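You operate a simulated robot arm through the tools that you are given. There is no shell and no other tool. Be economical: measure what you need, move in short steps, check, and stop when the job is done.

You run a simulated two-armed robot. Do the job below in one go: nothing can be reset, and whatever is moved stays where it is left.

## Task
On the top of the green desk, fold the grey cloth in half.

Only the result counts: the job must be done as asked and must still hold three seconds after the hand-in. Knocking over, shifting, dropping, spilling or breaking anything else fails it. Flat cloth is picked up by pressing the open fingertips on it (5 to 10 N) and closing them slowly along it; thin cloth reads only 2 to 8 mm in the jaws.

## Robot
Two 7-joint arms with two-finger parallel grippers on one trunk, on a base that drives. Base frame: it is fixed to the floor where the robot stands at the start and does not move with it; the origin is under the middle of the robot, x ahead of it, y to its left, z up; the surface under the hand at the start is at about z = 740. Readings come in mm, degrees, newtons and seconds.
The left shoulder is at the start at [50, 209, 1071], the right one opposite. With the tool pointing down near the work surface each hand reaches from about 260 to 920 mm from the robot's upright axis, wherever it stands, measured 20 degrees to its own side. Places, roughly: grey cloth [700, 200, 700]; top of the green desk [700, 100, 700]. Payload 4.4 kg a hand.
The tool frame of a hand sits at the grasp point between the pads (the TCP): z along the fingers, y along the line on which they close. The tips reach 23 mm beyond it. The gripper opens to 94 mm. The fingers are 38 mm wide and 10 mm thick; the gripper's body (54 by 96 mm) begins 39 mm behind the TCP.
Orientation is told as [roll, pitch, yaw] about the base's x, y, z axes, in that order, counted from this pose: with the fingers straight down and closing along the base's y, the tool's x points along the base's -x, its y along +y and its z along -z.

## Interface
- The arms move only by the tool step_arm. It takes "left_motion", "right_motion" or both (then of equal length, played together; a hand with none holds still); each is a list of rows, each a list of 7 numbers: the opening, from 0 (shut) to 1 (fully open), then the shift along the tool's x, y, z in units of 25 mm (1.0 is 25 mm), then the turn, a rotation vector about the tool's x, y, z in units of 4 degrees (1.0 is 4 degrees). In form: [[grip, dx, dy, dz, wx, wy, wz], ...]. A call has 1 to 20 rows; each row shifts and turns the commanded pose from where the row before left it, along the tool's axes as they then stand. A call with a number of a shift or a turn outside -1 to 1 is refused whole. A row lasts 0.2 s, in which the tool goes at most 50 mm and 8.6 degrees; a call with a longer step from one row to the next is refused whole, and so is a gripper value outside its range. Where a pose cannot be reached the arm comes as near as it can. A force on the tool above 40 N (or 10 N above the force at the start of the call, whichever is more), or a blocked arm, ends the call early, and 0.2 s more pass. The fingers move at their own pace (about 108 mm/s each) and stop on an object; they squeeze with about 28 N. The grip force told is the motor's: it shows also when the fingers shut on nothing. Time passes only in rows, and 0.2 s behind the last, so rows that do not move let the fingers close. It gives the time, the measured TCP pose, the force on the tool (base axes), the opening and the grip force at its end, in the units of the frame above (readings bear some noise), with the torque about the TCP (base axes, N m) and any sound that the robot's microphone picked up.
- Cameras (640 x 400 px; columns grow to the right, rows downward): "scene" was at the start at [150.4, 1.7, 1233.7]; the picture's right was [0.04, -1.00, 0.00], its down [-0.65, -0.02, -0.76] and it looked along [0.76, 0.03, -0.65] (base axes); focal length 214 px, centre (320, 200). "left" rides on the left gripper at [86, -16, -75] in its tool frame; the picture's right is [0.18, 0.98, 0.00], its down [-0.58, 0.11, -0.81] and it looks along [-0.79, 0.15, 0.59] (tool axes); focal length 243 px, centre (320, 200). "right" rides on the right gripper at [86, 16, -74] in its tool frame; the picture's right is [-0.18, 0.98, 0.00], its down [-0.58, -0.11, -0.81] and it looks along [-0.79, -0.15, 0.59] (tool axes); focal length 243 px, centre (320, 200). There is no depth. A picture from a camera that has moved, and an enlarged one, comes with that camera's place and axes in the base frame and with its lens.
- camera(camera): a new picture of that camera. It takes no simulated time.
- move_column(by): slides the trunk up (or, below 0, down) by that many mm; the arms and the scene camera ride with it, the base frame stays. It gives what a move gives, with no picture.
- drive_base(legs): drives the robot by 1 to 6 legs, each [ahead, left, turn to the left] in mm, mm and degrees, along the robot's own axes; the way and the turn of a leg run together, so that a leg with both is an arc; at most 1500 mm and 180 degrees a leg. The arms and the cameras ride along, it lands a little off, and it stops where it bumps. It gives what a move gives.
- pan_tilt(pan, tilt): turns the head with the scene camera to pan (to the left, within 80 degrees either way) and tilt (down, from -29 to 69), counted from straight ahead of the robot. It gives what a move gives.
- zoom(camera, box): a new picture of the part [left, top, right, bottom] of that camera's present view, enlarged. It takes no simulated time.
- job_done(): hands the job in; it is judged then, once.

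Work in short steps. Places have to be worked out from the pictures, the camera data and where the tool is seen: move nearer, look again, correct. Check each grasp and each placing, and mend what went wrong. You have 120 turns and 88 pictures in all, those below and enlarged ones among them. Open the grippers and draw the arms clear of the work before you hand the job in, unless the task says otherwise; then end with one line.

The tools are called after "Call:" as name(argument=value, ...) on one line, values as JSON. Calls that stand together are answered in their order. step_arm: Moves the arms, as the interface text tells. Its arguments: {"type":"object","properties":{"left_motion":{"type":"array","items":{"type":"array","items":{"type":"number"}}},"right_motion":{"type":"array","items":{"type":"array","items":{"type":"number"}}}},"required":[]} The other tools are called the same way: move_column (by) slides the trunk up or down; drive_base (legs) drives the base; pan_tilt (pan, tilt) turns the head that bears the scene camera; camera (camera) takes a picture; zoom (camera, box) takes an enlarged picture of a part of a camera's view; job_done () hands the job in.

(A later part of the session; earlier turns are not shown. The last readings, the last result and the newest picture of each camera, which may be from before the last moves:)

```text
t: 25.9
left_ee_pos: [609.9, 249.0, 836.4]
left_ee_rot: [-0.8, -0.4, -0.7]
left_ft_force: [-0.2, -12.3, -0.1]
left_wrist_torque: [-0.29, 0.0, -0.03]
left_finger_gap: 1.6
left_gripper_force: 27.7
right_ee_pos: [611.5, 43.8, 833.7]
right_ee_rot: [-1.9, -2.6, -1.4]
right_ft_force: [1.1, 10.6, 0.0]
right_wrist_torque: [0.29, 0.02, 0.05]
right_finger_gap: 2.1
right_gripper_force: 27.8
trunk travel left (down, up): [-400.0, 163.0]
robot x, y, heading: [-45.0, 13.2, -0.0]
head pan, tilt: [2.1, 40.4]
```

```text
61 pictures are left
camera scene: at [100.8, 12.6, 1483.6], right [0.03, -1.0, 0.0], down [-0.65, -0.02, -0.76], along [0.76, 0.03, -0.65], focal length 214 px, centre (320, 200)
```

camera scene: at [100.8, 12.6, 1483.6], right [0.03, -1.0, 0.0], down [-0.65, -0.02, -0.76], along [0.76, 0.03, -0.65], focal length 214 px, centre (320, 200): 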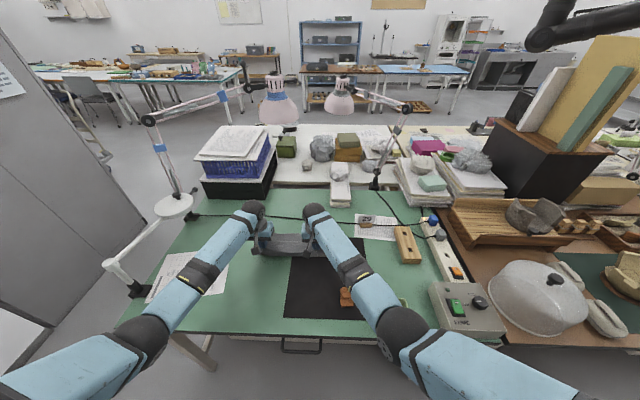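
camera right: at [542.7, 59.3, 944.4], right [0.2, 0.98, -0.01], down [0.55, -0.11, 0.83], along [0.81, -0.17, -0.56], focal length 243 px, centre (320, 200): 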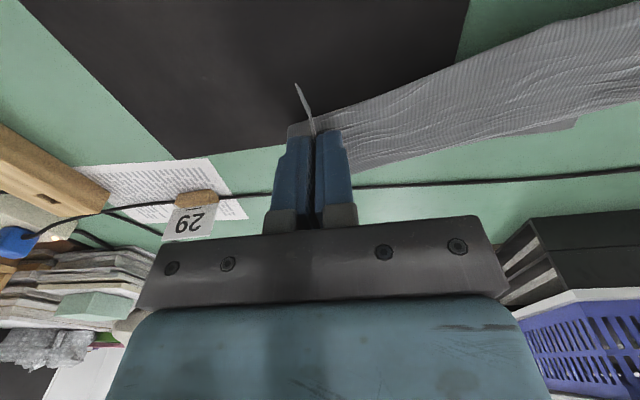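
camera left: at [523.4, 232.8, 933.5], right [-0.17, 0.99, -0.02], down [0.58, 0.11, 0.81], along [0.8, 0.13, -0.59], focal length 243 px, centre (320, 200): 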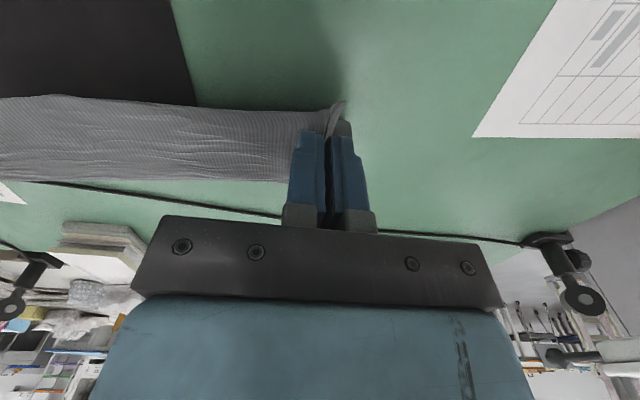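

It follows well. I lower both hands another 40 mm (cloth slack), then drive back to lay the near half out.

Call:
step_arm(left_motion=[[0, 0, -0.08, 0.5, 0, 0, 0], [0, 0, 0, 0.5, 0, 0, 0], [0, 0, 0, 0.5, 0, 0, 0], [0, 0, 0, 0, 0, 0, 0]], right_motion=[[0, 0, 0.1, 0.5, 0, 0, 0], [0, 0, 0, 0.5, 0, 0, 0], [0, 0, 0, 0.4, 0, 0, 0], [0, 0, 0, 0, 0, 0, 0]])

Call:
drive_base(legs=[[-57, 8, 0]])

Call:
camera(camera="scene")

Call:
camera(camera="right")

Call:
camera(camera="left")

```text
t: 26.9
left_ee_pos: [609.0, 246.5, 798.9]
left_ee_rot: [-0.8, -0.4, -0.8]
left_ft_force: [1.3, -23.8, 0.1]
left_wrist_torque: [-0.53, -0.05, 0.02]
left_finger_gap: 1.8
left_gripper_force: 28.1
right_ee_pos: [613.2, 38.0, 796.7]
right_ee_rot: [-2.2, -2.6, -1.7]
right_ft_force: [-1.5, 24.2, 0.4]
right_wrist_torque: [0.62, 0.01, 0.17]
right_finger_gap: 2.0
right_gripper_force: 27.9
trunk travel left (down, up): [-400.0, 163.0]
robot x, y, heading: [-45.8, 9.2, -0.4]
head pan, tilt: [2.1, 40.4]
```

```text
t: 27.9
left_ee_pos: [551.5, 254.3, 797.8]
left_ee_rot: [-0.8, -0.4, -0.6]
left_ft_force: [1.4, -24.2, 1.6]
left_wrist_torque: [-0.59, -0.08, 0.02]
left_finger_gap: 1.7
left_gripper_force: 27.9
right_ee_pos: [556.8, 46.2, 799.0]
right_ee_rot: [-2.2, -2.6, -1.7]
right_ft_force: [-1.9, 23.3, 1.1]
right_wrist_torque: [0.57, 0.01, 0.17]
right_finger_gap: 1.6
right_gripper_force: 27.7
trunk travel left (down, up): [-400.0, 163.0]
robot x, y, heading: [-106.2, 17.7, -0.1]
head pan, tilt: [2.1, 40.4]
```

```text
60 pictures are left
camera scene: at [42.5, 20.9, 1483.8], right [0.03, -1.0, 0.0], down [-0.65, -0.02, -0.76], along [0.76, 0.03, -0.65], focal length 214 px, centre (320, 200)
```

scene: 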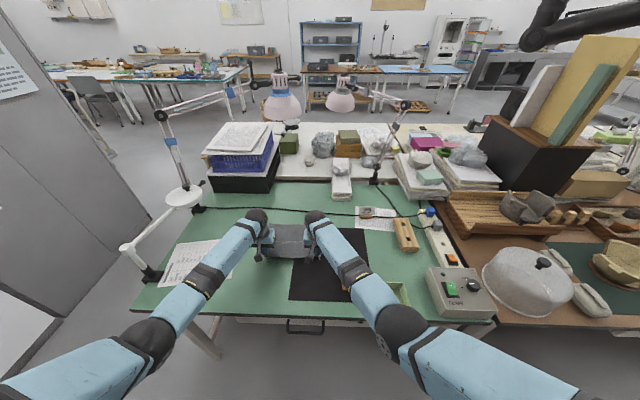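

```text
59 pictures are left
camera right: at [468.4, 69.7, 868.2], right [0.22, 0.98, -0.03], down [0.54, -0.09, 0.84], along [0.81, -0.2, -0.55], focal length 243 px, centre (320, 200)
```

right: 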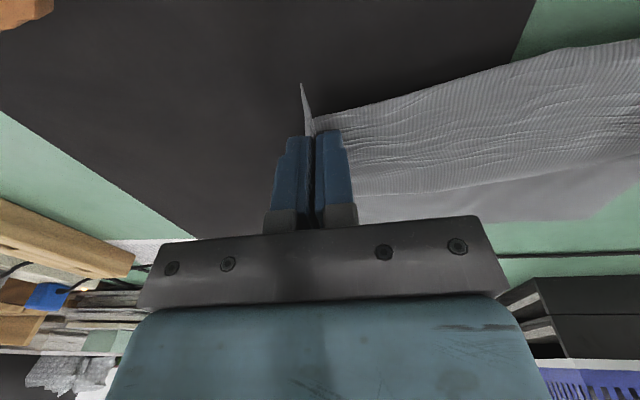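

```text
58 pictures are left
camera left: at [465.4, 240.2, 873.3], right [-0.17, 0.99, -0.02], down [0.58, 0.11, 0.81], along [0.8, 0.13, -0.59], focal length 243 px, centre (320, 200)
```

left: 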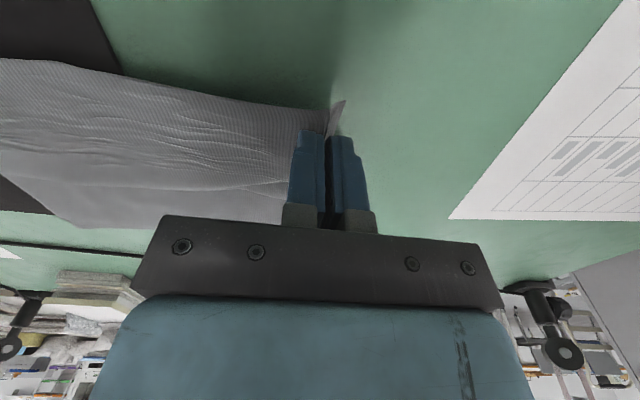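

The cloth is nearly back to its starting place. I relax the tension with the left hand, lower both to the desk, then open slowly.

Call:
step_arm(left_motion=[[0, 0, -0.15, 0.3, 0, 0, 0], [0, 0, -0.1, 0.4, 0, 0, 0], [0, 0, 0, 0.3, 0, 0, 0], [0, 0, 0, 0.2, 0, 0, 0], [0, 0, 0, 0, 0, 0, 0]], right_motion=[[0, 0.05, 0, 0.3, 0, 0, 0], [0, 0.05, 0, 0.4, 0, 0, 0], [0, 0, 0, 0.3, 0, 0, 0], [0, 0, 0, 0.1, 0, 0, 0], [0, 0, 0, 0, 0, 0, 0]])

```text
t: 29.1
left_ee_pos: [552.7, 246.6, 767.2]
left_ee_rot: [-1.0, -0.3, -0.9]
left_ft_force: [2.0, -23.9, -0.1]
left_wrist_torque: [-0.58, -0.04, -0.02]
left_finger_gap: 1.7
left_gripper_force: 28.1
right_ee_pos: [558.4, 39.4, 769.6]
right_ee_rot: [-2.6, -2.8, -2.0]
right_ft_force: [-3.0, 24.3, -0.5]
right_wrist_torque: [0.58, 0.03, 0.17]
right_finger_gap: 2.1
right_gripper_force: 27.6
trunk travel left (down, up): [-400.0, 163.0]
robot x, y, heading: [-107.6, 19.6, -0.3]
head pan, tilt: [2.1, 40.4]
```

Both are at the cloth level; I open slowly to release and spread the corners.

Call:
step_arm(left_motion=[[0.1, 0, 0, 0, 0, 0, 0], [0.2, 0, 0, 0, 0, 0, 0], [0.3, 0, 0, 0, 0, 0, 0], [0.4, 0, 0, 0, 0, 0, 0], [0.4, 0, 0, -0.4, 0, 0, 0], [0.4, 0, 0, -0.6, 0, 0, 0]], right_motion=[[0.1, 0, 0, 0, 0, 0, 0], [0.2, 0, 0, 0, 0, 0, 0], [0.3, 0, 0, 0, 0, 0, 0], [0.4, 0, 0, 0, 0, 0, 0], [0.4, 0, 0, -0.4, 0, 0, 0], [0.4, 0, 0, -0.6, 0, 0, 0]])

Call:
camera(camera="right")

Call:
camera(camera="left")

Call:
zoom(camera="scene", box=[330, 230, 530, 355])

```text
t: 30.5
left_ee_pos: [553.0, 247.9, 793.2]
left_ee_rot: [-0.8, -0.3, -0.7]
left_ft_force: [-0.6, 0.2, -0.4]
left_wrist_torque: [0.0, 0.01, 0.01]
left_finger_gap: 37.5
left_gripper_force: 0.1
right_ee_pos: [565.0, 35.4, 803.6]
right_ee_rot: [-2.6, -3.4, -2.4]
right_ft_force: [0.0, 0.0, 0.3]
right_wrist_torque: [-0.01, -0.04, -0.01]
right_finger_gap: 37.8
right_gripper_force: 0.1
trunk travel left (down, up): [-400.0, 163.0]
robot x, y, heading: [-108.2, 19.0, -0.0]
head pan, tilt: [2.1, 40.4]
```

```text
57 pictures are left
camera right: at [476.1, 59.8, 870.8], right [0.23, 0.97, -0.03], down [0.53, -0.09, 0.84], along [0.82, -0.21, -0.53], focal length 243 px, centre (320, 200)
```

right: 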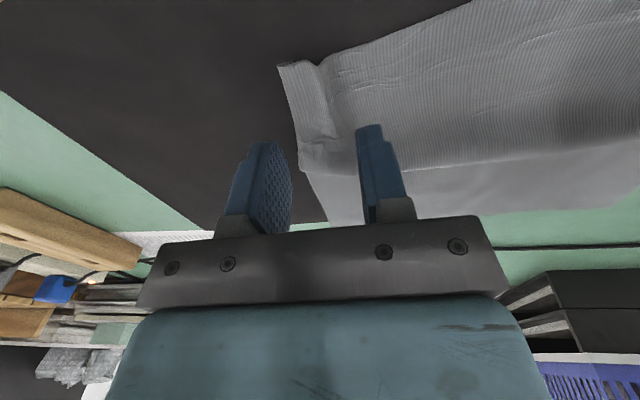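

```text
56 pictures are left
camera left: at [466.2, 233.4, 867.8], right [-0.17, 0.99, -0.02], down [0.58, 0.11, 0.81], along [0.8, 0.13, -0.59], focal length 243 px, centre (320, 200)
```

left: 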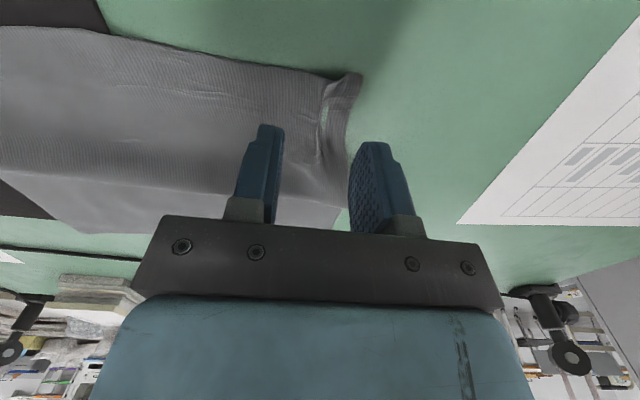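

```text
3.20 times, centred on (430, 292) of scene
camera zoom: at [43.4, 20.5, 1483.7], right [0.03, -1.0, 0.0], down [-0.65, -0.02, -0.76], along [0.76, 0.03, -0.65], focal length 686 px, centre (-32, -96)
```

zoom: 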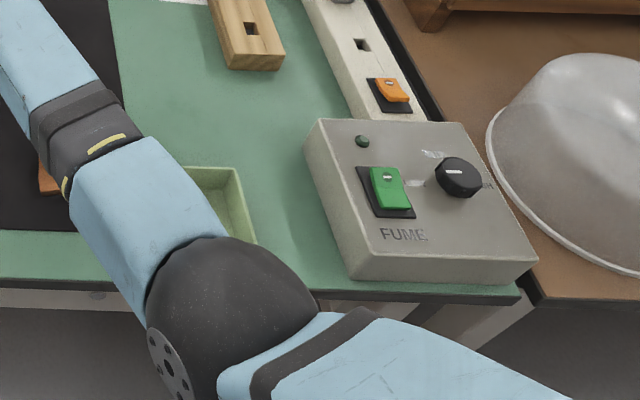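

The cloth is laid back (with ridges at the corners). I raise both hands, swing the right one outward to restore its arm posture, and look.

Call:
step_arm(left_motion=[[0.4, 0, 0, -0.8, 0, 0, 0], [0.4, 0, 0, -0.8, 0, 0, 0], [0.4, 0, 0, -0.8, 0, 0, 0], [0.4, 0, 0, -0.8, 0, 0, 0], [0.4, 0, 0, 0, 0, 0, 0], [0.4, 0, 0, 0, 0, 0, 0], [0.4, 0, 0, 0, 0, 0, 0]], right_motion=[[0.4, 0, 0, -0.8, 0, 0, 0], [0.4, 0, 0, -0.8, 0, 0, 0], [0.4, 0, 0, -0.8, 0, 0, 0], [0.4, 0, 0, -0.8, 0, 0, 0], [0.4, 0, -0.8, -0.8, 0.4, 0.4, 0.4], [0.4, 0, -0.8, -0.8, 0, 0, 0], [0.4, 0, -0.8, 0, 0, 0, 0]])

Call:
camera(camera="scene")

```text
t: 32.1
left_ee_pos: [550.9, 248.3, 871.8]
left_ee_rot: [-0.8, -0.3, -0.7]
left_ft_force: [-0.2, 0.2, 0.2]
left_wrist_torque: [-0.03, -0.02, 0.01]
left_finger_gap: 37.7
left_gripper_force: 0.0
right_ee_pos: [551.3, -13.0, 925.2]
right_ee_rot: [-4.1, -1.7, -3.5]
right_ft_force: [0.6, -1.2, 1.3]
right_wrist_torque: [-0.02, 0.0, 0.01]
right_finger_gap: 37.4
right_gripper_force: 0.1
trunk travel left (down, up): [-400.0, 163.0]
robot x, y, heading: [-105.7, 18.9, -0.1]
head pan, tilt: [2.1, 40.4]
```

```text
54 pictures are left
camera scene: at [43.8, 20.3, 1483.7], right [0.03, -1.0, 0.0], down [-0.65, -0.02, -0.76], along [0.76, 0.03, -0.65], focal length 214 px, centre (320, 200)
```

scene: 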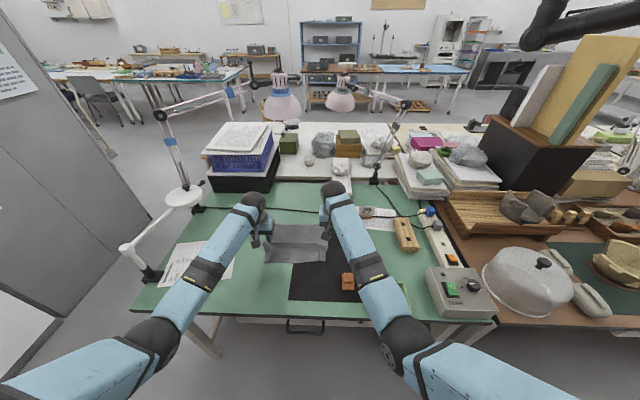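

Now I turn the hands so the fingers close along x (left yaw toward −90°, right toward +90°), first half of the turn.

Call:
step_arm(left_motion=[[0.4, 0, 0, -0.5, 0, 0, 1], [0.4, 0, 0, -0.5, 0, 0, 1], [0.4, 0, 0, 0, 0, 0, 1], [0.4, 0, 0, 0, 0, 0, 1], [0.4, 0, 0, 0, 0, 0, 1], [0.4, 0, 0, 0, 0, 0, 1], [0.4, 0, 0, 0, 0, 0, 1], [0.4, 0, 0, 0, 0, 0, 1], [0.4, 0, 0, 0, 0, 0, 1], [0.4, 0, 0, 0, 0, 0, 1], [0.4, 0, 0, 0, 0, 0, 1]], right_motion=[[0.4, 0, 0, 0, -1, 0.4, -0.9], [0.4, 0, 0, 0, 0, 0, -1], [0.4, 0, 0, 0, 0, 0, -1], [0.4, 0, 0, 0, 0, 0, -1], [0.4, 0, 0, 0, 0, 0, -1], [0.4, 0, 0, 0, 0, 0, -1], [0.4, 0, 0, 0, 0, 0, -1], [0.4, 0, 0, 0, 0, 0, -1], [0.4, 0, 0, 0, 0, 0, -1], [0.4, 0, 0, 0, 0, 0, -1], [0.4, 0, 0, 0, 0, 0, -1]])

```text
t: 34.5
left_ee_pos: [552.4, 250.1, 898.6]
left_ee_rot: [-0.4, -0.8, -44.7]
left_ft_force: [-0.3, -0.4, -1.4]
left_wrist_torque: [0.0, 0.01, -0.04]
left_finger_gap: 37.6
left_gripper_force: 0.0
right_ee_pos: [547.6, -7.8, 918.4]
right_ee_rot: [0.6, 0.3, 40.1]
right_ft_force: [-0.5, -0.1, -0.3]
right_wrist_torque: [-0.01, 0.02, -0.01]
right_finger_gap: 37.4
right_gripper_force: 0.0
trunk travel left (down, up): [-400.0, 163.0]
robot x, y, heading: [-108.3, 16.7, -0.1]
head pan, tilt: [2.1, 40.4]
```

Both turn freely; I finish the turn and look at the cloth.

Call:
step_arm(left_motion=[[0.4, 0, 0, 0, 0, 0, 1], [0.4, 0, 0, 0, 0, 0, 1], [0.4, 0, 0, 0, 0, 0, 1], [0.4, 0, 0, 0, 0, 0, 1], [0.4, 0, 0, 0, 0, 0, 1], [0.4, 0, 0, 0, 0, 0, 1], [0.4, 0, 0, 0, 0, 0, 1], [0.4, 0, 0, 0, 0, 0, 1], [0.4, 0, 0, 0, 0, 0, 1], [0.4, 0, 0, 0, 0, 0, 1], [0.4, 0, 0, 0, 0, 0, 1], [0.4, 0, 0, 0, 0, 0, 0.3]], right_motion=[[0.4, 0, 0, 0, 0, 0, -1], [0.4, 0, 0, 0, 0, 0, -1], [0.4, 0, 0, 0, 0, 0, -1], [0.4, 0, 0, 0, 0, 0, -1], [0.4, 0, 0, 0, 0, 0, -1], [0.4, 0, 0, 0, 0, 0, -1], [0.4, 0, 0, 0, 0, 0, -1], [0.4, 0, 0, 0, 0, 0, -1], [0.4, 0, 0, 0, 0, 0, -1], [0.4, 0, 0, 0, 0, 0, -1], [0.4, 0, 0, 0, 0, 0, -1], [0.4, 0, 0, 0, 0, 0, -1]])

Call:
zoom(camera="scene", box=[200, 180, 440, 330])

Call:
camera(camera="right")

Call:
camera(camera="left")

```text
t: 37.1
left_ee_pos: [550.5, 249.3, 898.6]
left_ee_rot: [0.2, -0.9, -90.0]
left_ft_force: [0.0, 0.5, 0.1]
left_wrist_torque: [0.0, 0.02, 0.0]
left_finger_gap: 37.5
left_gripper_force: 0.1
right_ee_pos: [548.4, -7.9, 919.0]
right_ee_rot: [0.6, -0.2, 88.1]
right_ft_force: [-0.8, -0.2, 0.8]
right_wrist_torque: [0.02, 0.04, 0.0]
right_finger_gap: 37.7
right_gripper_force: 0.0
trunk travel left (down, up): [-400.0, 163.0]
robot x, y, heading: [-103.3, 15.6, -0.2]
head pan, tilt: [2.1, 40.4]
```

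```text
2.67 times, centred on (320, 255) of scene
camera zoom: at [43.8, 20.7, 1483.7], right [0.03, -1.0, 0.0], down [-0.65, -0.02, -0.76], along [0.76, 0.03, -0.65], focal length 572 px, centre (320, 53)
```

zoom: 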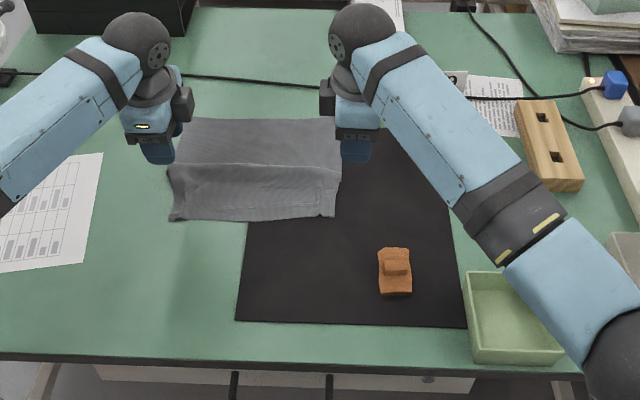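

```text
52 pictures are left
camera right: at [529.9, -93.3, 992.9], right [-0.98, 0.21, 0.01], down [0.14, 0.57, 0.81], along [0.17, 0.79, -0.59], focal length 243 px, centre (320, 200)
```

right: 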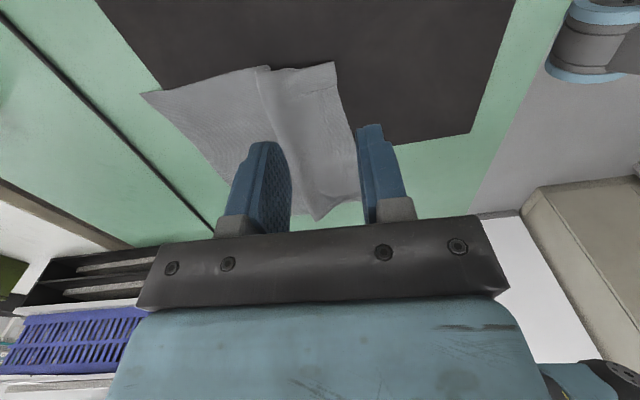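

```text
51 pictures are left
camera left: at [535.9, 337.0, 971.6], right [0.98, 0.18, 0.0], down [0.1, -0.57, 0.82], along [0.15, -0.8, -0.58], focal length 243 px, centre (320, 200)
```

left: 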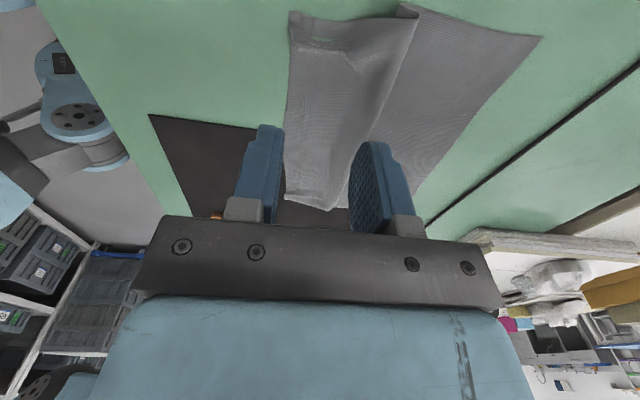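

The cloth is back but has a slack Z-wrinkle across its middle (near edge x≈530, far edge x≈735); pulling the new near-edge grip toward me will straighten it. I move both hands over the near corners, fingers closing along x, down to about 50 mm above contact… and check.

Call:
step_arm(left_motion=[[0.32, -0.06, 0, 0.73, 0, 0, 0], [0.32, -0.06, 0, 0.73, 0, 0, 0], [0.32, -0.06, 0, 0.73, 0, 0, 0], [0.32, -0.06, 0, 0.73, 0, 0, 0], [0.32, -0.06, 0, 0.73, 0, 0, 0], [0.32, -0.06, 0, 0.73, 0, 0, 0], [0.32, 0, 0, 0, 0, 0, 0]], right_motion=[[0.32, -0.307, -0.08, 0.86, 0, 0, -0.45], [0.32, -0.307, -0.08, 0.86, 0, 0, 0], [0.32, -0.307, -0.08, 0.86, 0, 0, 0], [0.32, -0.307, -0.08, 0.86, 0, 0, 0], [0.32, -0.307, -0.08, 0.86, 0, 0, 0], [0.32, -0.307, -0.08, 0.86, 0, 0, 0], [0.32, 0, 0, 0, 0, 0, 0]])

Call:
camera(camera="right")

Call:
camera(camera="left")

```text
t: 38.7
left_ee_pos: [552.1, 238.8, 789.1]
left_ee_rot: [0.4, -0.8, -90.1]
left_ft_force: [0.4, -0.2, -0.2]
left_wrist_torque: [0.0, 0.06, 0.03]
left_finger_gap: 29.9
left_gripper_force: 0.0
right_ee_pos: [558.5, 38.2, 789.6]
right_ee_rot: [0.5, -0.2, 89.9]
right_ft_force: [0.2, -0.4, 1.2]
right_wrist_torque: [0.01, 0.0, 0.01]
right_finger_gap: 30.0
right_gripper_force: 0.1
trunk travel left (down, up): [-400.0, 163.0]
robot x, y, heading: [-107.5, 19.8, -0.5]
head pan, tilt: [2.1, 40.4]
```

```text
50 pictures are left
camera right: at [543.0, -47.6, 862.7], right [-0.98, 0.19, 0.01], down [0.12, 0.58, 0.81], along [0.14, 0.79, -0.59], focal length 243 px, centre (320, 200)
```

right: 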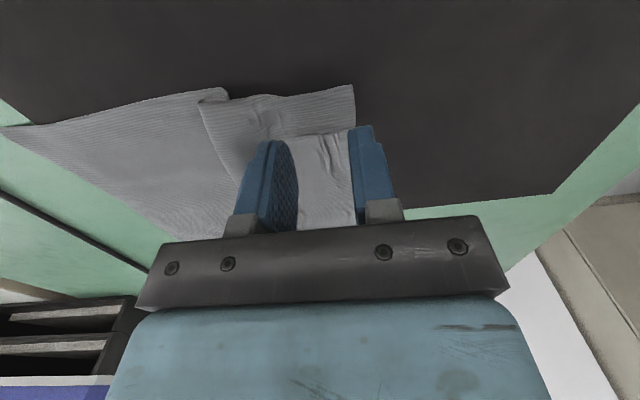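

```text
49 pictures are left
camera left: at [536.2, 326.0, 862.9], right [0.98, 0.18, 0.0], down [0.1, -0.57, 0.82], along [0.15, -0.8, -0.58], focal length 243 px, centre (320, 200)
```

left: 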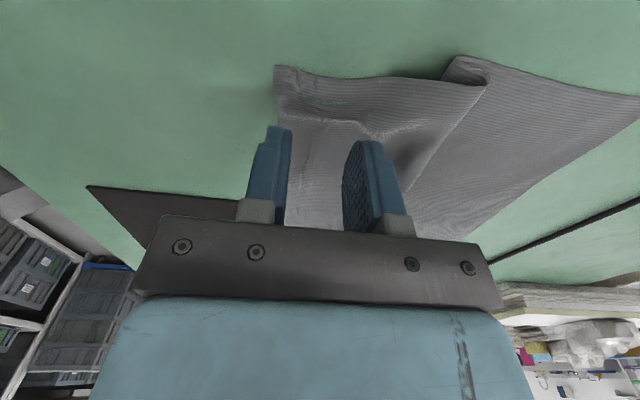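

Finger placement at the edge looks right on both sides. I lower gently to contact.

Call:
step_arm(left_motion=[[0.32, 0, 0, 0.4, 0, 0, 0], [0.32, 0, 0, 0.4, 0, 0, 0], [0.32, 0, 0, 0.2, 0, 0, 0], [0.32, 0, 0, 0, 0, 0, 0]], right_motion=[[0.32, 0, 0, 0.4, 0, 0, 0], [0.32, 0, 0, 0.3, 0, 0, 0], [0.32, 0, 0, 0.15, 0, 0, 0], [0.32, 0, 0, 0, 0, 0, 0]])

```text
t: 39.7
left_ee_pos: [552.9, 239.4, 763.8]
left_ee_rot: [0.5, -0.9, -90.0]
left_ft_force: [-0.5, 0.9, 4.1]
left_wrist_torque: [0.08, 0.06, -0.03]
left_finger_gap: 29.9
left_gripper_force: 0.0
right_ee_pos: [558.8, 39.3, 770.0]
right_ee_rot: [0.6, -0.2, 89.9]
right_ft_force: [0.6, 0.1, -0.3]
right_wrist_torque: [-0.02, 0.04, 0.0]
right_finger_gap: 30.3
right_gripper_force: 0.1
trunk travel left (down, up): [-400.0, 163.0]
robot x, y, heading: [-105.5, 17.3, -0.0]
head pan, tilt: [2.1, 40.4]
```

The left touches (4 N); I lower the right 3–4 mm and press the left slightly more.

Call:
step_arm(left_motion=[[0.32, 0, 0, 0.03, 0, 0, 0], [0.32, 0, 0, 0, 0, 0, 0]], right_motion=[[0.32, 0, 0, 0.14, 0, 0, 0], [0.32, 0, 0, 0, 0, 0, 0]])

```text
t: 40.3
left_ee_pos: [550.3, 239.1, 763.8]
left_ee_rot: [0.4, -0.8, -90.0]
left_ft_force: [0.8, 0.7, 2.9]
left_wrist_torque: [0.08, 0.03, 0.0]
left_finger_gap: 30.1
left_gripper_force: 0.1
right_ee_pos: [558.5, 40.1, 767.9]
right_ee_rot: [0.4, -0.3, 89.9]
right_ft_force: [-0.4, -1.4, 12.4]
right_wrist_torque: [-0.23, 0.06, 0.02]
right_finger_gap: 30.1
right_gripper_force: 0.0
trunk travel left (down, up): [-400.0, 163.0]
robot x, y, heading: [-102.6, 16.1, -0.1]
head pan, tilt: [2.1, 40.4]
```

Right 12 N, left 3 N. I press the left a little more and close both slowly.

Call:
step_arm(left_motion=[[0.32, 0, 0, 0.06, 0, 0, 0], [0.28, 0, 0, 0.02, 0, 0, 0], [0.24, 0, 0, 0, 0, 0, 0], [0.2, 0, 0, 0, 0, 0, 0], [0.16, 0, 0, 0, 0, 0, 0], [0.12, 0, 0, 0, 0, 0, 0], [0.08, 0, 0, 0, 0, 0, 0], [0.04, 0, 0, 0, 0, 0, 0], [0, 0, 0, 0, 0, 0, 0], [0, 0, 0, 0, 0, 0, 0]], right_motion=[[0.32, 0, 0, 0, 0, 0, 0], [0.28, 0, 0, 0, 0, 0, 0], [0.24, 0, 0, 0, 0, 0, 0], [0.2, 0, 0, 0, 0, 0, 0], [0.16, 0, 0, -0.03, 0, 0, 0], [0.12, 0, 0, 0, 0, 0, 0], [0.08, 0, 0, 0, 0, 0, 0], [0.04, 0, 0, 0, 0, 0, 0], [0, 0, 0, 0, 0, 0, 0], [0, 0, 0, 0, 0, 0, 0]])

Call:
camera(camera="right")

Call:
camera(camera="left")

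```text
t: 42.5
left_ee_pos: [552.2, 238.9, 764.4]
left_ee_rot: [0.4, -0.9, -89.9]
left_ft_force: [-0.9, 0.1, 25.4]
left_wrist_torque: [0.39, 0.22, 0.04]
left_finger_gap: 1.8
left_gripper_force: 27.7
right_ee_pos: [557.8, 38.9, 767.8]
right_ee_rot: [0.5, -0.2, 89.9]
right_ft_force: [-0.6, -1.1, 2.2]
right_wrist_torque: [-0.01, 0.0, 0.02]
right_finger_gap: 1.9
right_gripper_force: 28.2
trunk travel left (down, up): [-400.0, 163.0]
robot x, y, heading: [-109.6, 20.0, 0.0]
head pan, tilt: [2.1, 40.4]
```

```text
48 pictures are left
camera right: at [541.8, -46.9, 841.2], right [-0.98, 0.19, 0.01], down [0.12, 0.58, 0.81], along [0.15, 0.8, -0.59], focal length 243 px, centre (320, 200)
```

right: 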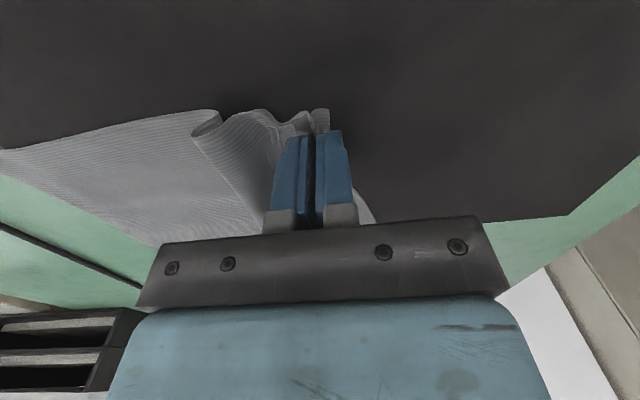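

```text
47 pictures are left
camera left: at [535.3, 325.4, 837.8], right [0.98, 0.18, 0.01], down [0.1, -0.57, 0.82], along [0.15, -0.8, -0.58], focal length 243 px, centre (320, 200)
```

left: 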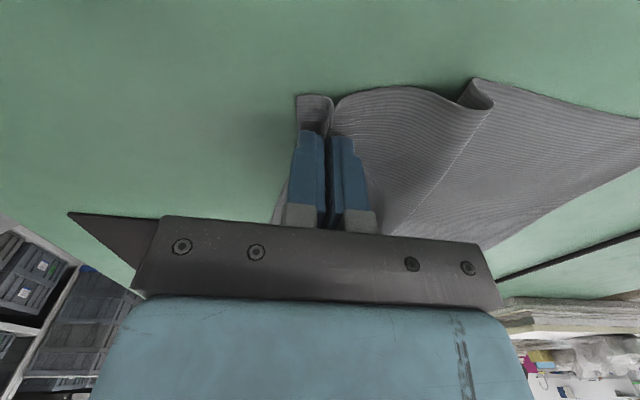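

Both pinches look good. I lift 20 mm and drive back 50 mm to pull the wrinkle out of the cloth.

Call:
step_arm(left_motion=[[0, 0, 0, -0.4, 0, 0, 0], [0, 0, 0, -0.5, 0, 0, 0], [0, 0, 0, 0, 0, 0, 0]], right_motion=[[0, 0, 0, -0.4, 0, 0, 0], [0, 0, 0, -0.4, 0, 0, 0], [0, 0, 0, 0, 0, 0, 0]])

Call:
drive_base(legs=[[-50, 0, 0]])

Call:
camera(camera="left")

Call:
zoom(camera="scene", box=[200, 160, 440, 310])

```text
t: 43.3
left_ee_pos: [550.3, 238.8, 782.5]
left_ee_rot: [0.3, -0.7, -89.9]
left_ft_force: [-0.4, -0.6, 0.9]
left_wrist_torque: [-0.04, 0.01, -0.02]
left_finger_gap: 1.9
left_gripper_force: 28.5
right_ee_pos: [558.8, 38.7, 785.4]
right_ee_rot: [0.6, -0.2, 89.8]
right_ft_force: [-0.2, -0.4, -0.3]
right_wrist_torque: [0.03, -0.01, 0.03]
right_finger_gap: 2.1
right_gripper_force: 28.1
trunk travel left (down, up): [-400.0, 163.0]
robot x, y, heading: [-108.5, 18.1, -0.1]
head pan, tilt: [2.1, 40.4]
```

```text
t: 44.2
left_ee_pos: [501.2, 238.2, 785.1]
left_ee_rot: [0.3, -0.9, -89.9]
left_ft_force: [0.2, 0.6, 0.6]
left_wrist_torque: [0.02, -0.03, -0.02]
left_finger_gap: 1.8
left_gripper_force: 28.0
right_ee_pos: [508.6, 37.8, 787.3]
right_ee_rot: [0.4, -0.2, 90.0]
right_ft_force: [-0.7, 0.0, 0.4]
right_wrist_torque: [-0.01, -0.01, 0.0]
right_finger_gap: 2.4
right_gripper_force: 28.1
trunk travel left (down, up): [-400.0, 163.0]
robot x, y, heading: [-154.0, 20.7, -0.0]
head pan, tilt: [2.1, 40.4]
```

```text
46 pictures are left
camera left: at [484.3, 326.0, 858.0], right [0.98, 0.19, 0.0], down [0.1, -0.57, 0.82], along [0.15, -0.8, -0.58], focal length 243 px, centre (320, 200)
```

left: 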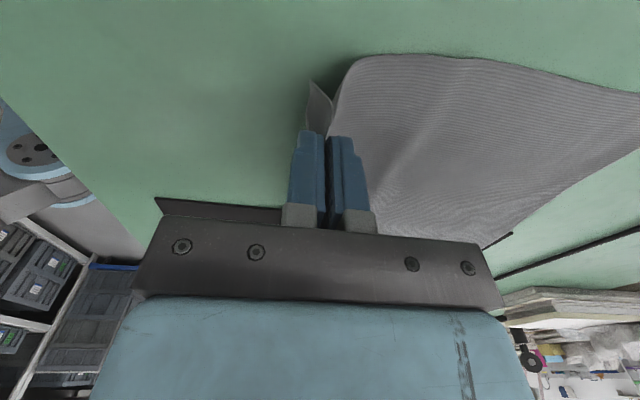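

```text
2.67 times, centred on (320, 235) of scene
camera zoom: at [-7.5, 21.0, 1483.8], right [0.03, -1.0, 0.0], down [-0.65, -0.02, -0.76], along [0.76, 0.03, -0.65], focal length 572 px, centre (320, 107)
```

zoom: 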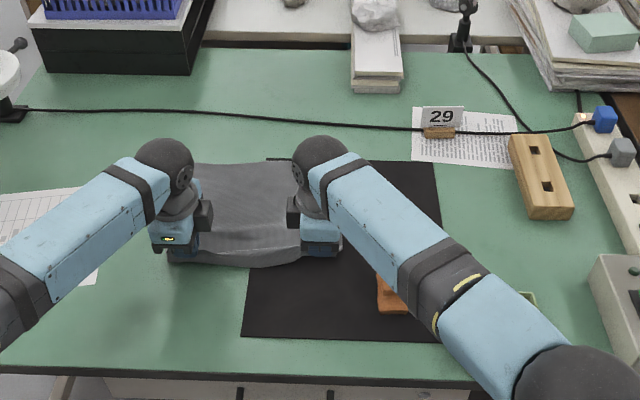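

The wrinkle unrolled nicely with a little slack left. I drive back another 25 mm to take it up.

Call:
drive_base(legs=[[-28, 0, 0]])

Call:
camera(camera="left")

Call:
camera(camera="right")

Call:
zoom(camera="scene", box=[200, 160, 440, 310])

```text
t: 45.0
left_ee_pos: [474.1, 239.1, 783.3]
left_ee_rot: [0.3, -0.8, -89.9]
left_ft_force: [0.6, 0.5, -0.3]
left_wrist_torque: [-0.03, -0.01, -0.01]
left_finger_gap: 2.1
left_gripper_force: 27.7
right_ee_pos: [481.4, 37.9, 785.8]
right_ee_rot: [0.7, -0.2, 90.0]
right_ft_force: [0.4, 0.7, 0.1]
right_wrist_torque: [-0.03, -0.01, 0.03]
right_finger_gap: 2.3
right_gripper_force: 28.0
trunk travel left (down, up): [-400.0, 163.0]
robot x, y, heading: [-181.6, 18.9, -0.2]
head pan, tilt: [2.1, 40.4]
```

```text
44 pictures are left
camera left: at [457.2, 325.9, 857.3], right [0.98, 0.18, 0.0], down [0.1, -0.57, 0.82], along [0.15, -0.8, -0.58], focal length 243 px, centre (320, 200)
```

left: 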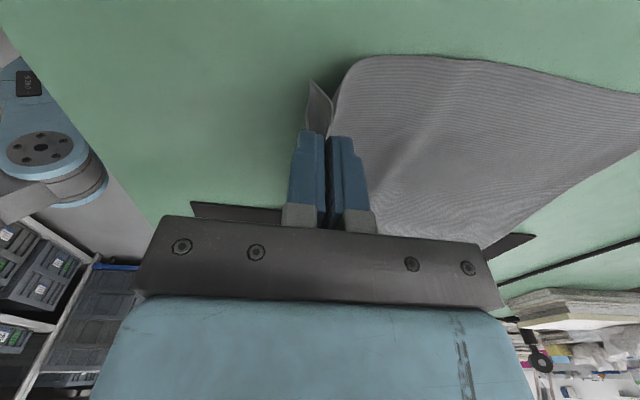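

```text
43 pictures are left
camera right: at [466.0, -47.4, 859.7], right [-0.98, 0.19, 0.01], down [0.12, 0.58, 0.81], along [0.14, 0.79, -0.59], focal length 243 px, centre (320, 200)
```

right: 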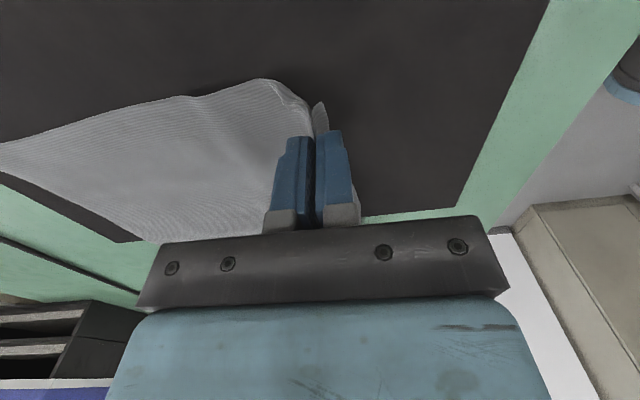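

```text
2.67 times, centred on (320, 235) of scene
camera zoom: at [-34.2, 21.1, 1483.6], right [0.03, -1.0, 0.0], down [-0.65, -0.02, -0.76], along [0.76, 0.03, -0.65], focal length 572 px, centre (320, 107)
```

zoom: 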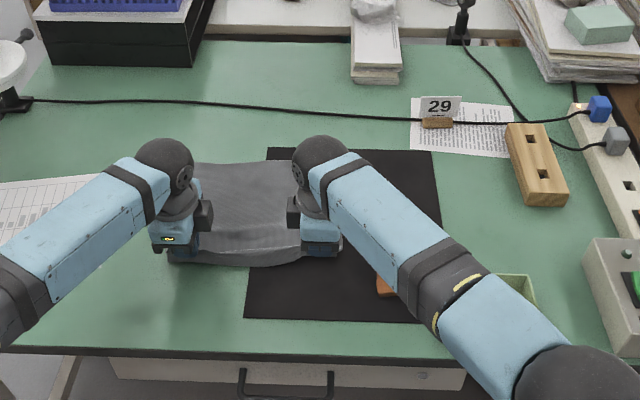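

The whole cloth now slides along with the hands, so it is as flat as it needs to be: far edge x≈675, pinch x≈478. I lift and carry the edge over in an arc, with plenty of slack.

Call:
step_arm(left_motion=[[0, 0, 0.3, -0.5, 0, 0, 0], [0, 0, 0.4, -0.5, 0, 0, 0], [0, 0, 0.4, -0.5, 0, 0, 0], [0, 0, 0.4, -0.5, 0, 0, 0], [0, 0, 0.45, -0.4, 0, 0, 0], [0, 0, 0.5, -0.3, 0, 0, 0], [0, 0, 0.5, -0.1, 0, 0, 0], [0, 0, 0.5, 0, 0, 0, 0], [0, 0, 0.3, 0, 0, 0, 0], [0, 0, 0, 0, 0, 0, 0]], right_motion=[[0, 0, -0.3, -0.5, 0, 0, 0], [0, 0, -0.35, -0.5, 0, 0, 0], [0, 0, -0.35, -0.5, 0, 0, 0], [0, 0, -0.35, -0.5, 0, 0, 0], [0, 0, -0.4, -0.4, 0, 0, 0], [0, 0, -0.45, -0.3, 0, 0, 0], [0, 0, -0.45, -0.1, 0, 0, 0], [0, 0, -0.5, 0, 0, 0, 0], [0, 0, -0.3, 0, 0, 0, 0], [0, 0, 0, 0, 0, 0, 0]])

Call:
camera(camera="left")

Call:
zoom(camera="scene", box=[200, 160, 440, 310])

```text
t: 47.2
left_ee_pos: [565.7, 240.5, 855.2]
left_ee_rot: [0.4, -0.7, -90.0]
left_ft_force: [-0.1, 0.1, -0.6]
left_wrist_torque: [0.0, -0.02, -0.03]
left_finger_gap: 2.1
left_gripper_force: 27.7
right_ee_pos: [564.2, 35.5, 857.3]
right_ee_rot: [0.6, -0.2, 89.8]
right_ft_force: [-0.2, 0.3, -0.7]
right_wrist_torque: [0.01, 0.0, -0.03]
right_finger_gap: 2.3
right_gripper_force: 28.2
right hand out of reach, approached as far as the arm can: row 9
trunk travel left (down, up): [-400.0, 163.0]
robot x, y, heading: [-183.8, 16.7, -0.2]
head pan, tilt: [2.1, 40.4]
```

```text
41 pictures are left
camera left: at [550.2, 327.4, 928.6], right [0.98, 0.18, 0.0], down [0.1, -0.57, 0.82], along [0.15, -0.8, -0.58], focal length 243 px, centre (320, 200)
```

left: 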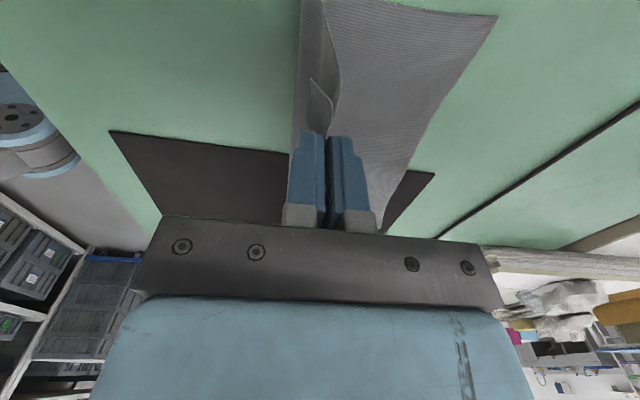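

```text
2.67 times, centred on (320, 235) of scene
camera zoom: at [-34.2, 21.0, 1483.7], right [0.03, -1.0, 0.0], down [-0.65, -0.02, -0.76], along [0.76, 0.03, -0.65], focal length 572 px, centre (320, 107)
```

zoom: 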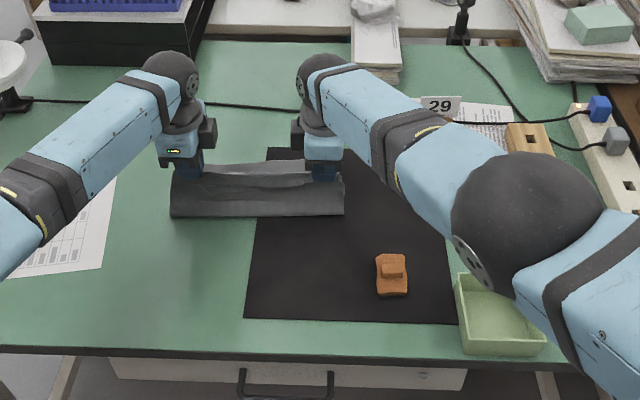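

The loop forms cleanly with the fold line near x≈555 and far edge at x≈671. I lower 35 mm and drive forward 50 mm to continue the arc.

Call:
step_arm(left_motion=[[0, 0, 0, 0.5, 0, 0, 0], [0, 0, 0, 0.5, 0, 0, 0], [0, 0, 0, 0.3, 0, 0, 0], [0, 0, 0, 0, 0, 0, 0]], right_motion=[[0, 0, 0, 0.5, 0, 0, 0], [0, 0, 0, 0.5, 0, 0, 0], [0, 0, 0, 0.3, 0, 0, 0], [0, 0, 0, 0, 0, 0, 0]])

Call:
drive_base(legs=[[55, 0, 0]])

Call:
camera(camera="left")

Call:
camera(camera="right")

```text
t: 48.2
left_ee_pos: [567.0, 241.2, 821.6]
left_ee_rot: [0.3, -0.8, -90.0]
left_ft_force: [-0.1, -1.0, 0.4]
left_wrist_torque: [-0.04, 0.01, 0.0]
left_finger_gap: 1.8
left_gripper_force: 28.0
right_ee_pos: [557.9, 33.7, 838.4]
right_ee_rot: [0.6, -0.1, 90.0]
right_ft_force: [-0.1, 1.3, -1.0]
right_wrist_torque: [-0.01, 0.02, 0.0]
right_finger_gap: 2.1
right_gripper_force: 28.3
right hand out of reach, approached as far as the arm can: row 1, 2, 3
trunk travel left (down, up): [-400.0, 163.0]
robot x, y, heading: [-182.2, 22.6, -0.3]
head pan, tilt: [2.1, 40.4]
```

```text
t: 49.2
left_ee_pos: [621.5, 239.4, 822.4]
left_ee_rot: [0.3, -0.9, -90.1]
left_ft_force: [0.9, -1.1, 0.1]
left_wrist_torque: [-0.03, 0.05, -0.01]
left_finger_gap: 1.9
left_gripper_force: 27.3
right_ee_pos: [612.6, 34.1, 839.3]
right_ee_rot: [0.5, -0.2, 89.9]
right_ft_force: [0.4, 1.5, 0.1]
right_wrist_torque: [0.03, 0.03, 0.0]
right_finger_gap: 2.2
right_gripper_force: 28.0
trunk travel left (down, up): [-400.0, 163.0]
robot x, y, heading: [-130.6, 20.2, -0.1]
head pan, tilt: [2.1, 40.4]
```

```text
39 pictures are left
camera left: at [605.5, 326.5, 895.0], right [0.98, 0.18, 0.0], down [0.11, -0.57, 0.82], along [0.15, -0.8, -0.58], focal length 243 px, centre (320, 200)
```

left: 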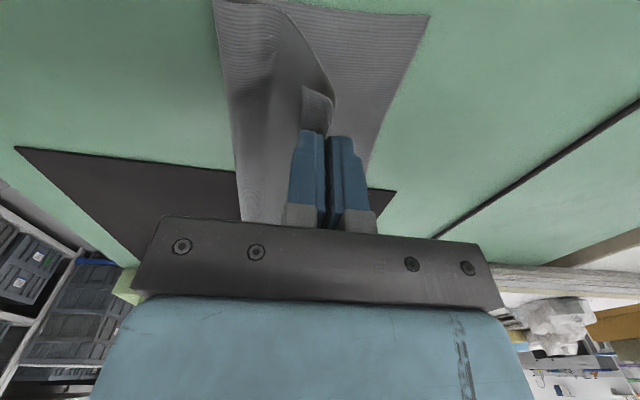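

```text
38 pictures are left
camera right: at [598.0, -52.6, 912.7], right [-0.98, 0.19, 0.01], down [0.12, 0.58, 0.81], along [0.14, 0.79, -0.59], focal length 243 px, centre (320, 200)
```

right: 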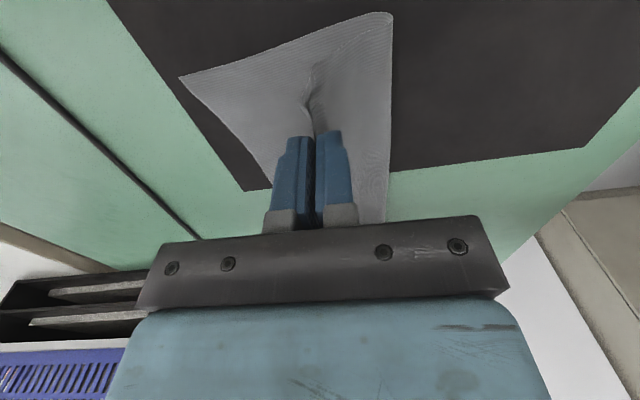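

The far edge is skewed: left far corner ≈(671, 290), right far corner ≈(708, 14), so the right hand must land further forward. The right arm is at its reach, so I lower the trunk 40 mm (arms nearly straight, elbows high) to go down and gain reach.

Call:
move_column(by=-40)

Call:
drive_base(legs=[[30, 0, 0]])

```text
t: 50.0
left_ee_pos: [621.5, 239.0, 782.2]
left_ee_rot: [0.4, -0.8, -89.9]
left_ft_force: [-0.7, -0.7, 0.6]
left_wrist_torque: [-0.02, -0.01, 0.01]
left_finger_gap: 2.2
left_gripper_force: 28.4
right_ee_pos: [611.3, 33.6, 799.8]
right_ee_rot: [0.4, -0.2, 89.9]
right_ft_force: [0.3, 1.7, -0.3]
right_wrist_torque: [0.01, 0.0, 0.01]
right_finger_gap: 2.0
right_gripper_force: 28.2
trunk travel left (down, up): [-360.0, 203.0]
robot x, y, heading: [-130.1, 18.5, -0.3]
head pan, tilt: [2.1, 40.4]
```

```text
t: 50.9
left_ee_pos: [651.1, 239.9, 782.1]
left_ee_rot: [0.3, -0.8, -90.0]
left_ft_force: [0.5, -1.5, -0.2]
left_wrist_torque: [-0.01, -0.02, 0.01]
left_finger_gap: 2.1
left_gripper_force: 27.8
right_ee_pos: [641.0, 34.3, 799.7]
right_ee_rot: [0.6, -0.3, 89.9]
right_ft_force: [0.4, 1.1, 0.4]
right_wrist_torque: [0.01, 0.0, 0.04]
right_finger_gap: 2.3
right_gripper_force: 27.7
trunk travel left (down, up): [-360.0, 203.0]
robot x, y, heading: [-104.1, 19.1, -0.3]
head pan, tilt: [2.1, 40.4]
```

Now the right hand goes forward 36 mm and down, and both shift slightly left, to line up with the far corners.

Call:
step_arm(left_motion=[[0, 0.15, 0, 0, 0, 0, 0], [0, 0.15, 0, 0, 0, 0, 0], [0, 0.15, 0, 0, 0, 0, 0], [0, 0, 0, 0, 0, 0, 0], [0, 0, 0, 0, 0, 0, 0]], right_motion=[[0, -0.12, -0.35, 0.15, 0, 0, 0], [0, -0.12, -0.35, 0.15, 0, 0, 0], [0, -0.12, -0.35, 0.15, 0, 0, 0], [0, 0, -0.35, 0.15, 0, 0, 0], [0, 0, 0, 0, 0, 0, 0]])

Call:
camera(camera="left")

Call:
camera(camera="right")

```text
t: 52.1
left_ee_pos: [650.2, 249.1, 782.0]
left_ee_rot: [0.4, -1.0, -89.9]
left_ft_force: [-0.6, -12.0, 0.9]
left_wrist_torque: [-0.3, 0.01, -0.03]
left_finger_gap: 2.1
left_gripper_force: 28.1
right_ee_pos: [642.9, 34.5, 800.1]
right_ee_rot: [0.6, -0.4, 89.9]
right_ft_force: [0.8, 12.4, -1.1]
right_wrist_torque: [0.26, -0.04, -0.01]
right_finger_gap: 2.2
right_gripper_force: 28.4
right hand out of reach, approached as far as the arm can: row 1, 2, 3, 4
trunk travel left (down, up): [-360.0, 203.0]
robot x, y, heading: [-101.7, 23.8, -0.4]
head pan, tilt: [2.1, 40.4]
```

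```text
37 pictures are left
camera left: at [634.7, 336.8, 855.5], right [0.98, 0.18, 0.0], down [0.1, -0.57, 0.82], along [0.15, -0.8, -0.58], focal length 243 px, centre (320, 200)
```

left: 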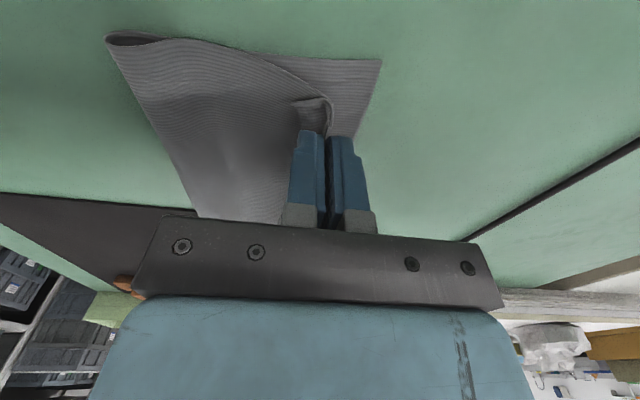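

```text
36 pictures are left
camera right: at [626.9, -52.2, 873.4], right [-0.98, 0.19, 0.01], down [0.12, 0.58, 0.81], along [0.14, 0.8, -0.59], focal length 243 px, centre (320, 200)
```

right: 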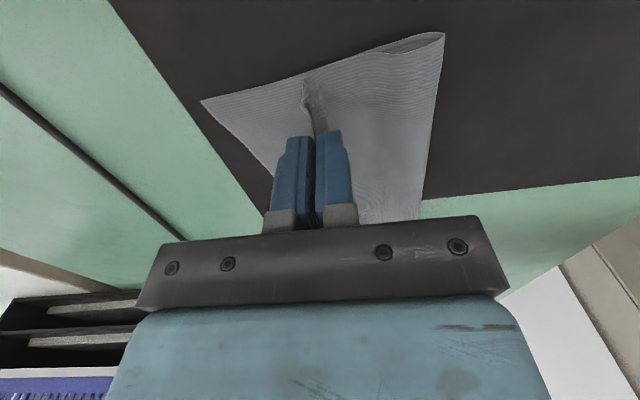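

The right arm can't reach further, so I move the left hand back 33 mm and then drive forward 34 mm, which puts left ≈651 and right ≈677.

Call:
step_arm(left_motion=[[0, -0.1, -0.44, 0, 0, 0, 0], [0, -0.1, -0.44, 0, 0, 0, 0], [0, 0, -0.44, 0, 0, 0, 0], [0, 0, 0, 0, 0, 0, 0]])

Call:
drive_base(legs=[[34, 6, 0]])

Call:
move_column(by=-14)

```text
t: 53.1
left_ee_pos: [617.8, 246.3, 781.7]
left_ee_rot: [0.2, -0.8, -90.0]
left_ft_force: [-0.4, -8.1, 1.6]
left_wrist_torque: [-0.24, -0.03, 0.02]
left_finger_gap: 1.7
left_gripper_force: 28.4
right_ee_pos: [642.2, 33.1, 800.1]
right_ee_rot: [0.5, -0.2, 89.8]
right_ft_force: [-0.8, 8.7, -0.9]
right_wrist_torque: [0.2, 0.02, 0.04]
right_finger_gap: 2.3
right_gripper_force: 27.7
trunk travel left (down, up): [-360.0, 203.0]
robot x, y, heading: [-102.7, 19.4, -0.2]
head pan, tilt: [2.1, 40.4]
```

```text
t: 53.9
left_ee_pos: [652.3, 251.2, 781.1]
left_ee_rot: [0.3, -0.9, -89.9]
left_ft_force: [0.8, -7.6, 1.4]
left_wrist_torque: [-0.22, -0.04, 0.02]
left_finger_gap: 2.1
left_gripper_force: 27.8
right_ee_pos: [675.1, 38.6, 799.7]
right_ee_rot: [0.7, -0.2, 89.9]
right_ft_force: [0.2, 7.4, -1.5]
right_wrist_torque: [0.19, 0.01, 0.01]
right_finger_gap: 2.3
right_gripper_force: 28.0
trunk travel left (down, up): [-360.0, 203.0]
robot x, y, heading: [-66.7, 24.9, 0.0]
head pan, tilt: [2.1, 40.4]
```

```text
t: 54.5
left_ee_pos: [651.7, 250.0, 770.7]
left_ee_rot: [0.5, -0.9, -90.0]
left_ft_force: [0.7, -5.1, 5.9]
left_wrist_torque: [-0.23, 0.01, -0.03]
left_finger_gap: 2.0
left_gripper_force: 27.6
right_ee_pos: [673.8, 38.7, 787.2]
right_ee_rot: [0.5, -0.3, 89.9]
right_ft_force: [-0.2, 3.9, -1.2]
right_wrist_torque: [0.12, 0.06, 0.01]
right_finger_gap: 2.1
right_gripper_force: 27.7
trunk travel left (down, up): [-346.0, 217.0]
robot x, y, heading: [-63.6, 25.2, -0.0]
head pan, tilt: [2.1, 40.4]
```

The left is touching; I lower the right with its own arm and see if it follows.

Call:
step_arm(right_motion=[[0, 0, 0, 0.3, 0, 0, 0], [0, 0, 0, 0.3, 0, 0, 0], [0, 0, 0, 0, 0, 0, 0]])

Call:
camera(camera="left")

Call:
camera(camera="right")

```text
t: 55.3
left_ee_pos: [652.4, 251.3, 768.0]
left_ee_rot: [0.4, -0.9, -90.0]
left_ft_force: [-1.3, -8.0, 6.2]
left_wrist_torque: [-0.21, -0.01, -0.03]
left_finger_gap: 1.9
left_gripper_force: 28.6
right_ee_pos: [668.2, 37.3, 773.1]
right_ee_rot: [0.5, -0.2, 89.9]
right_ft_force: [-2.3, 7.5, 0.8]
right_wrist_torque: [0.18, 0.01, -0.01]
right_finger_gap: 2.4
right_gripper_force: 28.2
right hand out of reach, approached as far as the arm can: row 2
trunk travel left (down, up): [-346.0, 217.0]
robot x, y, heading: [-66.8, 26.0, -0.3]
head pan, tilt: [2.1, 40.4]
```

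```text
35 pictures are left
camera left: at [635.3, 338.0, 841.8], right [0.98, 0.18, 0.0], down [0.1, -0.57, 0.82], along [0.15, -0.8, -0.58], focal length 243 px, centre (320, 200)
```

left: 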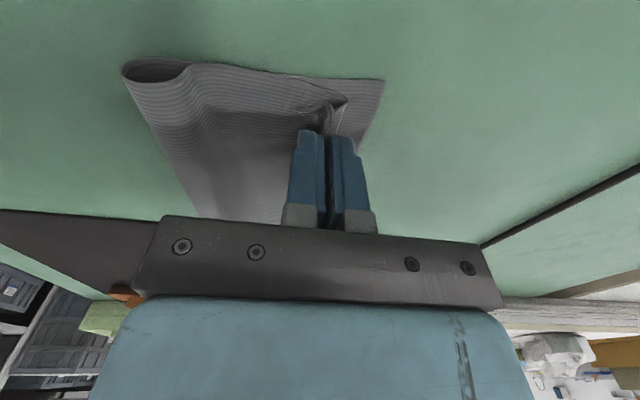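

```text
34 pictures are left
camera right: at [653.3, -48.8, 846.7], right [-0.98, 0.19, 0.01], down [0.12, 0.58, 0.81], along [0.14, 0.79, -0.59], focal length 243 px, centre (320, 200)
```

right: 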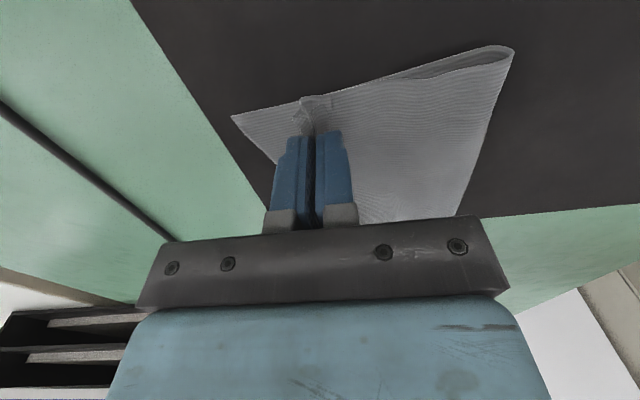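

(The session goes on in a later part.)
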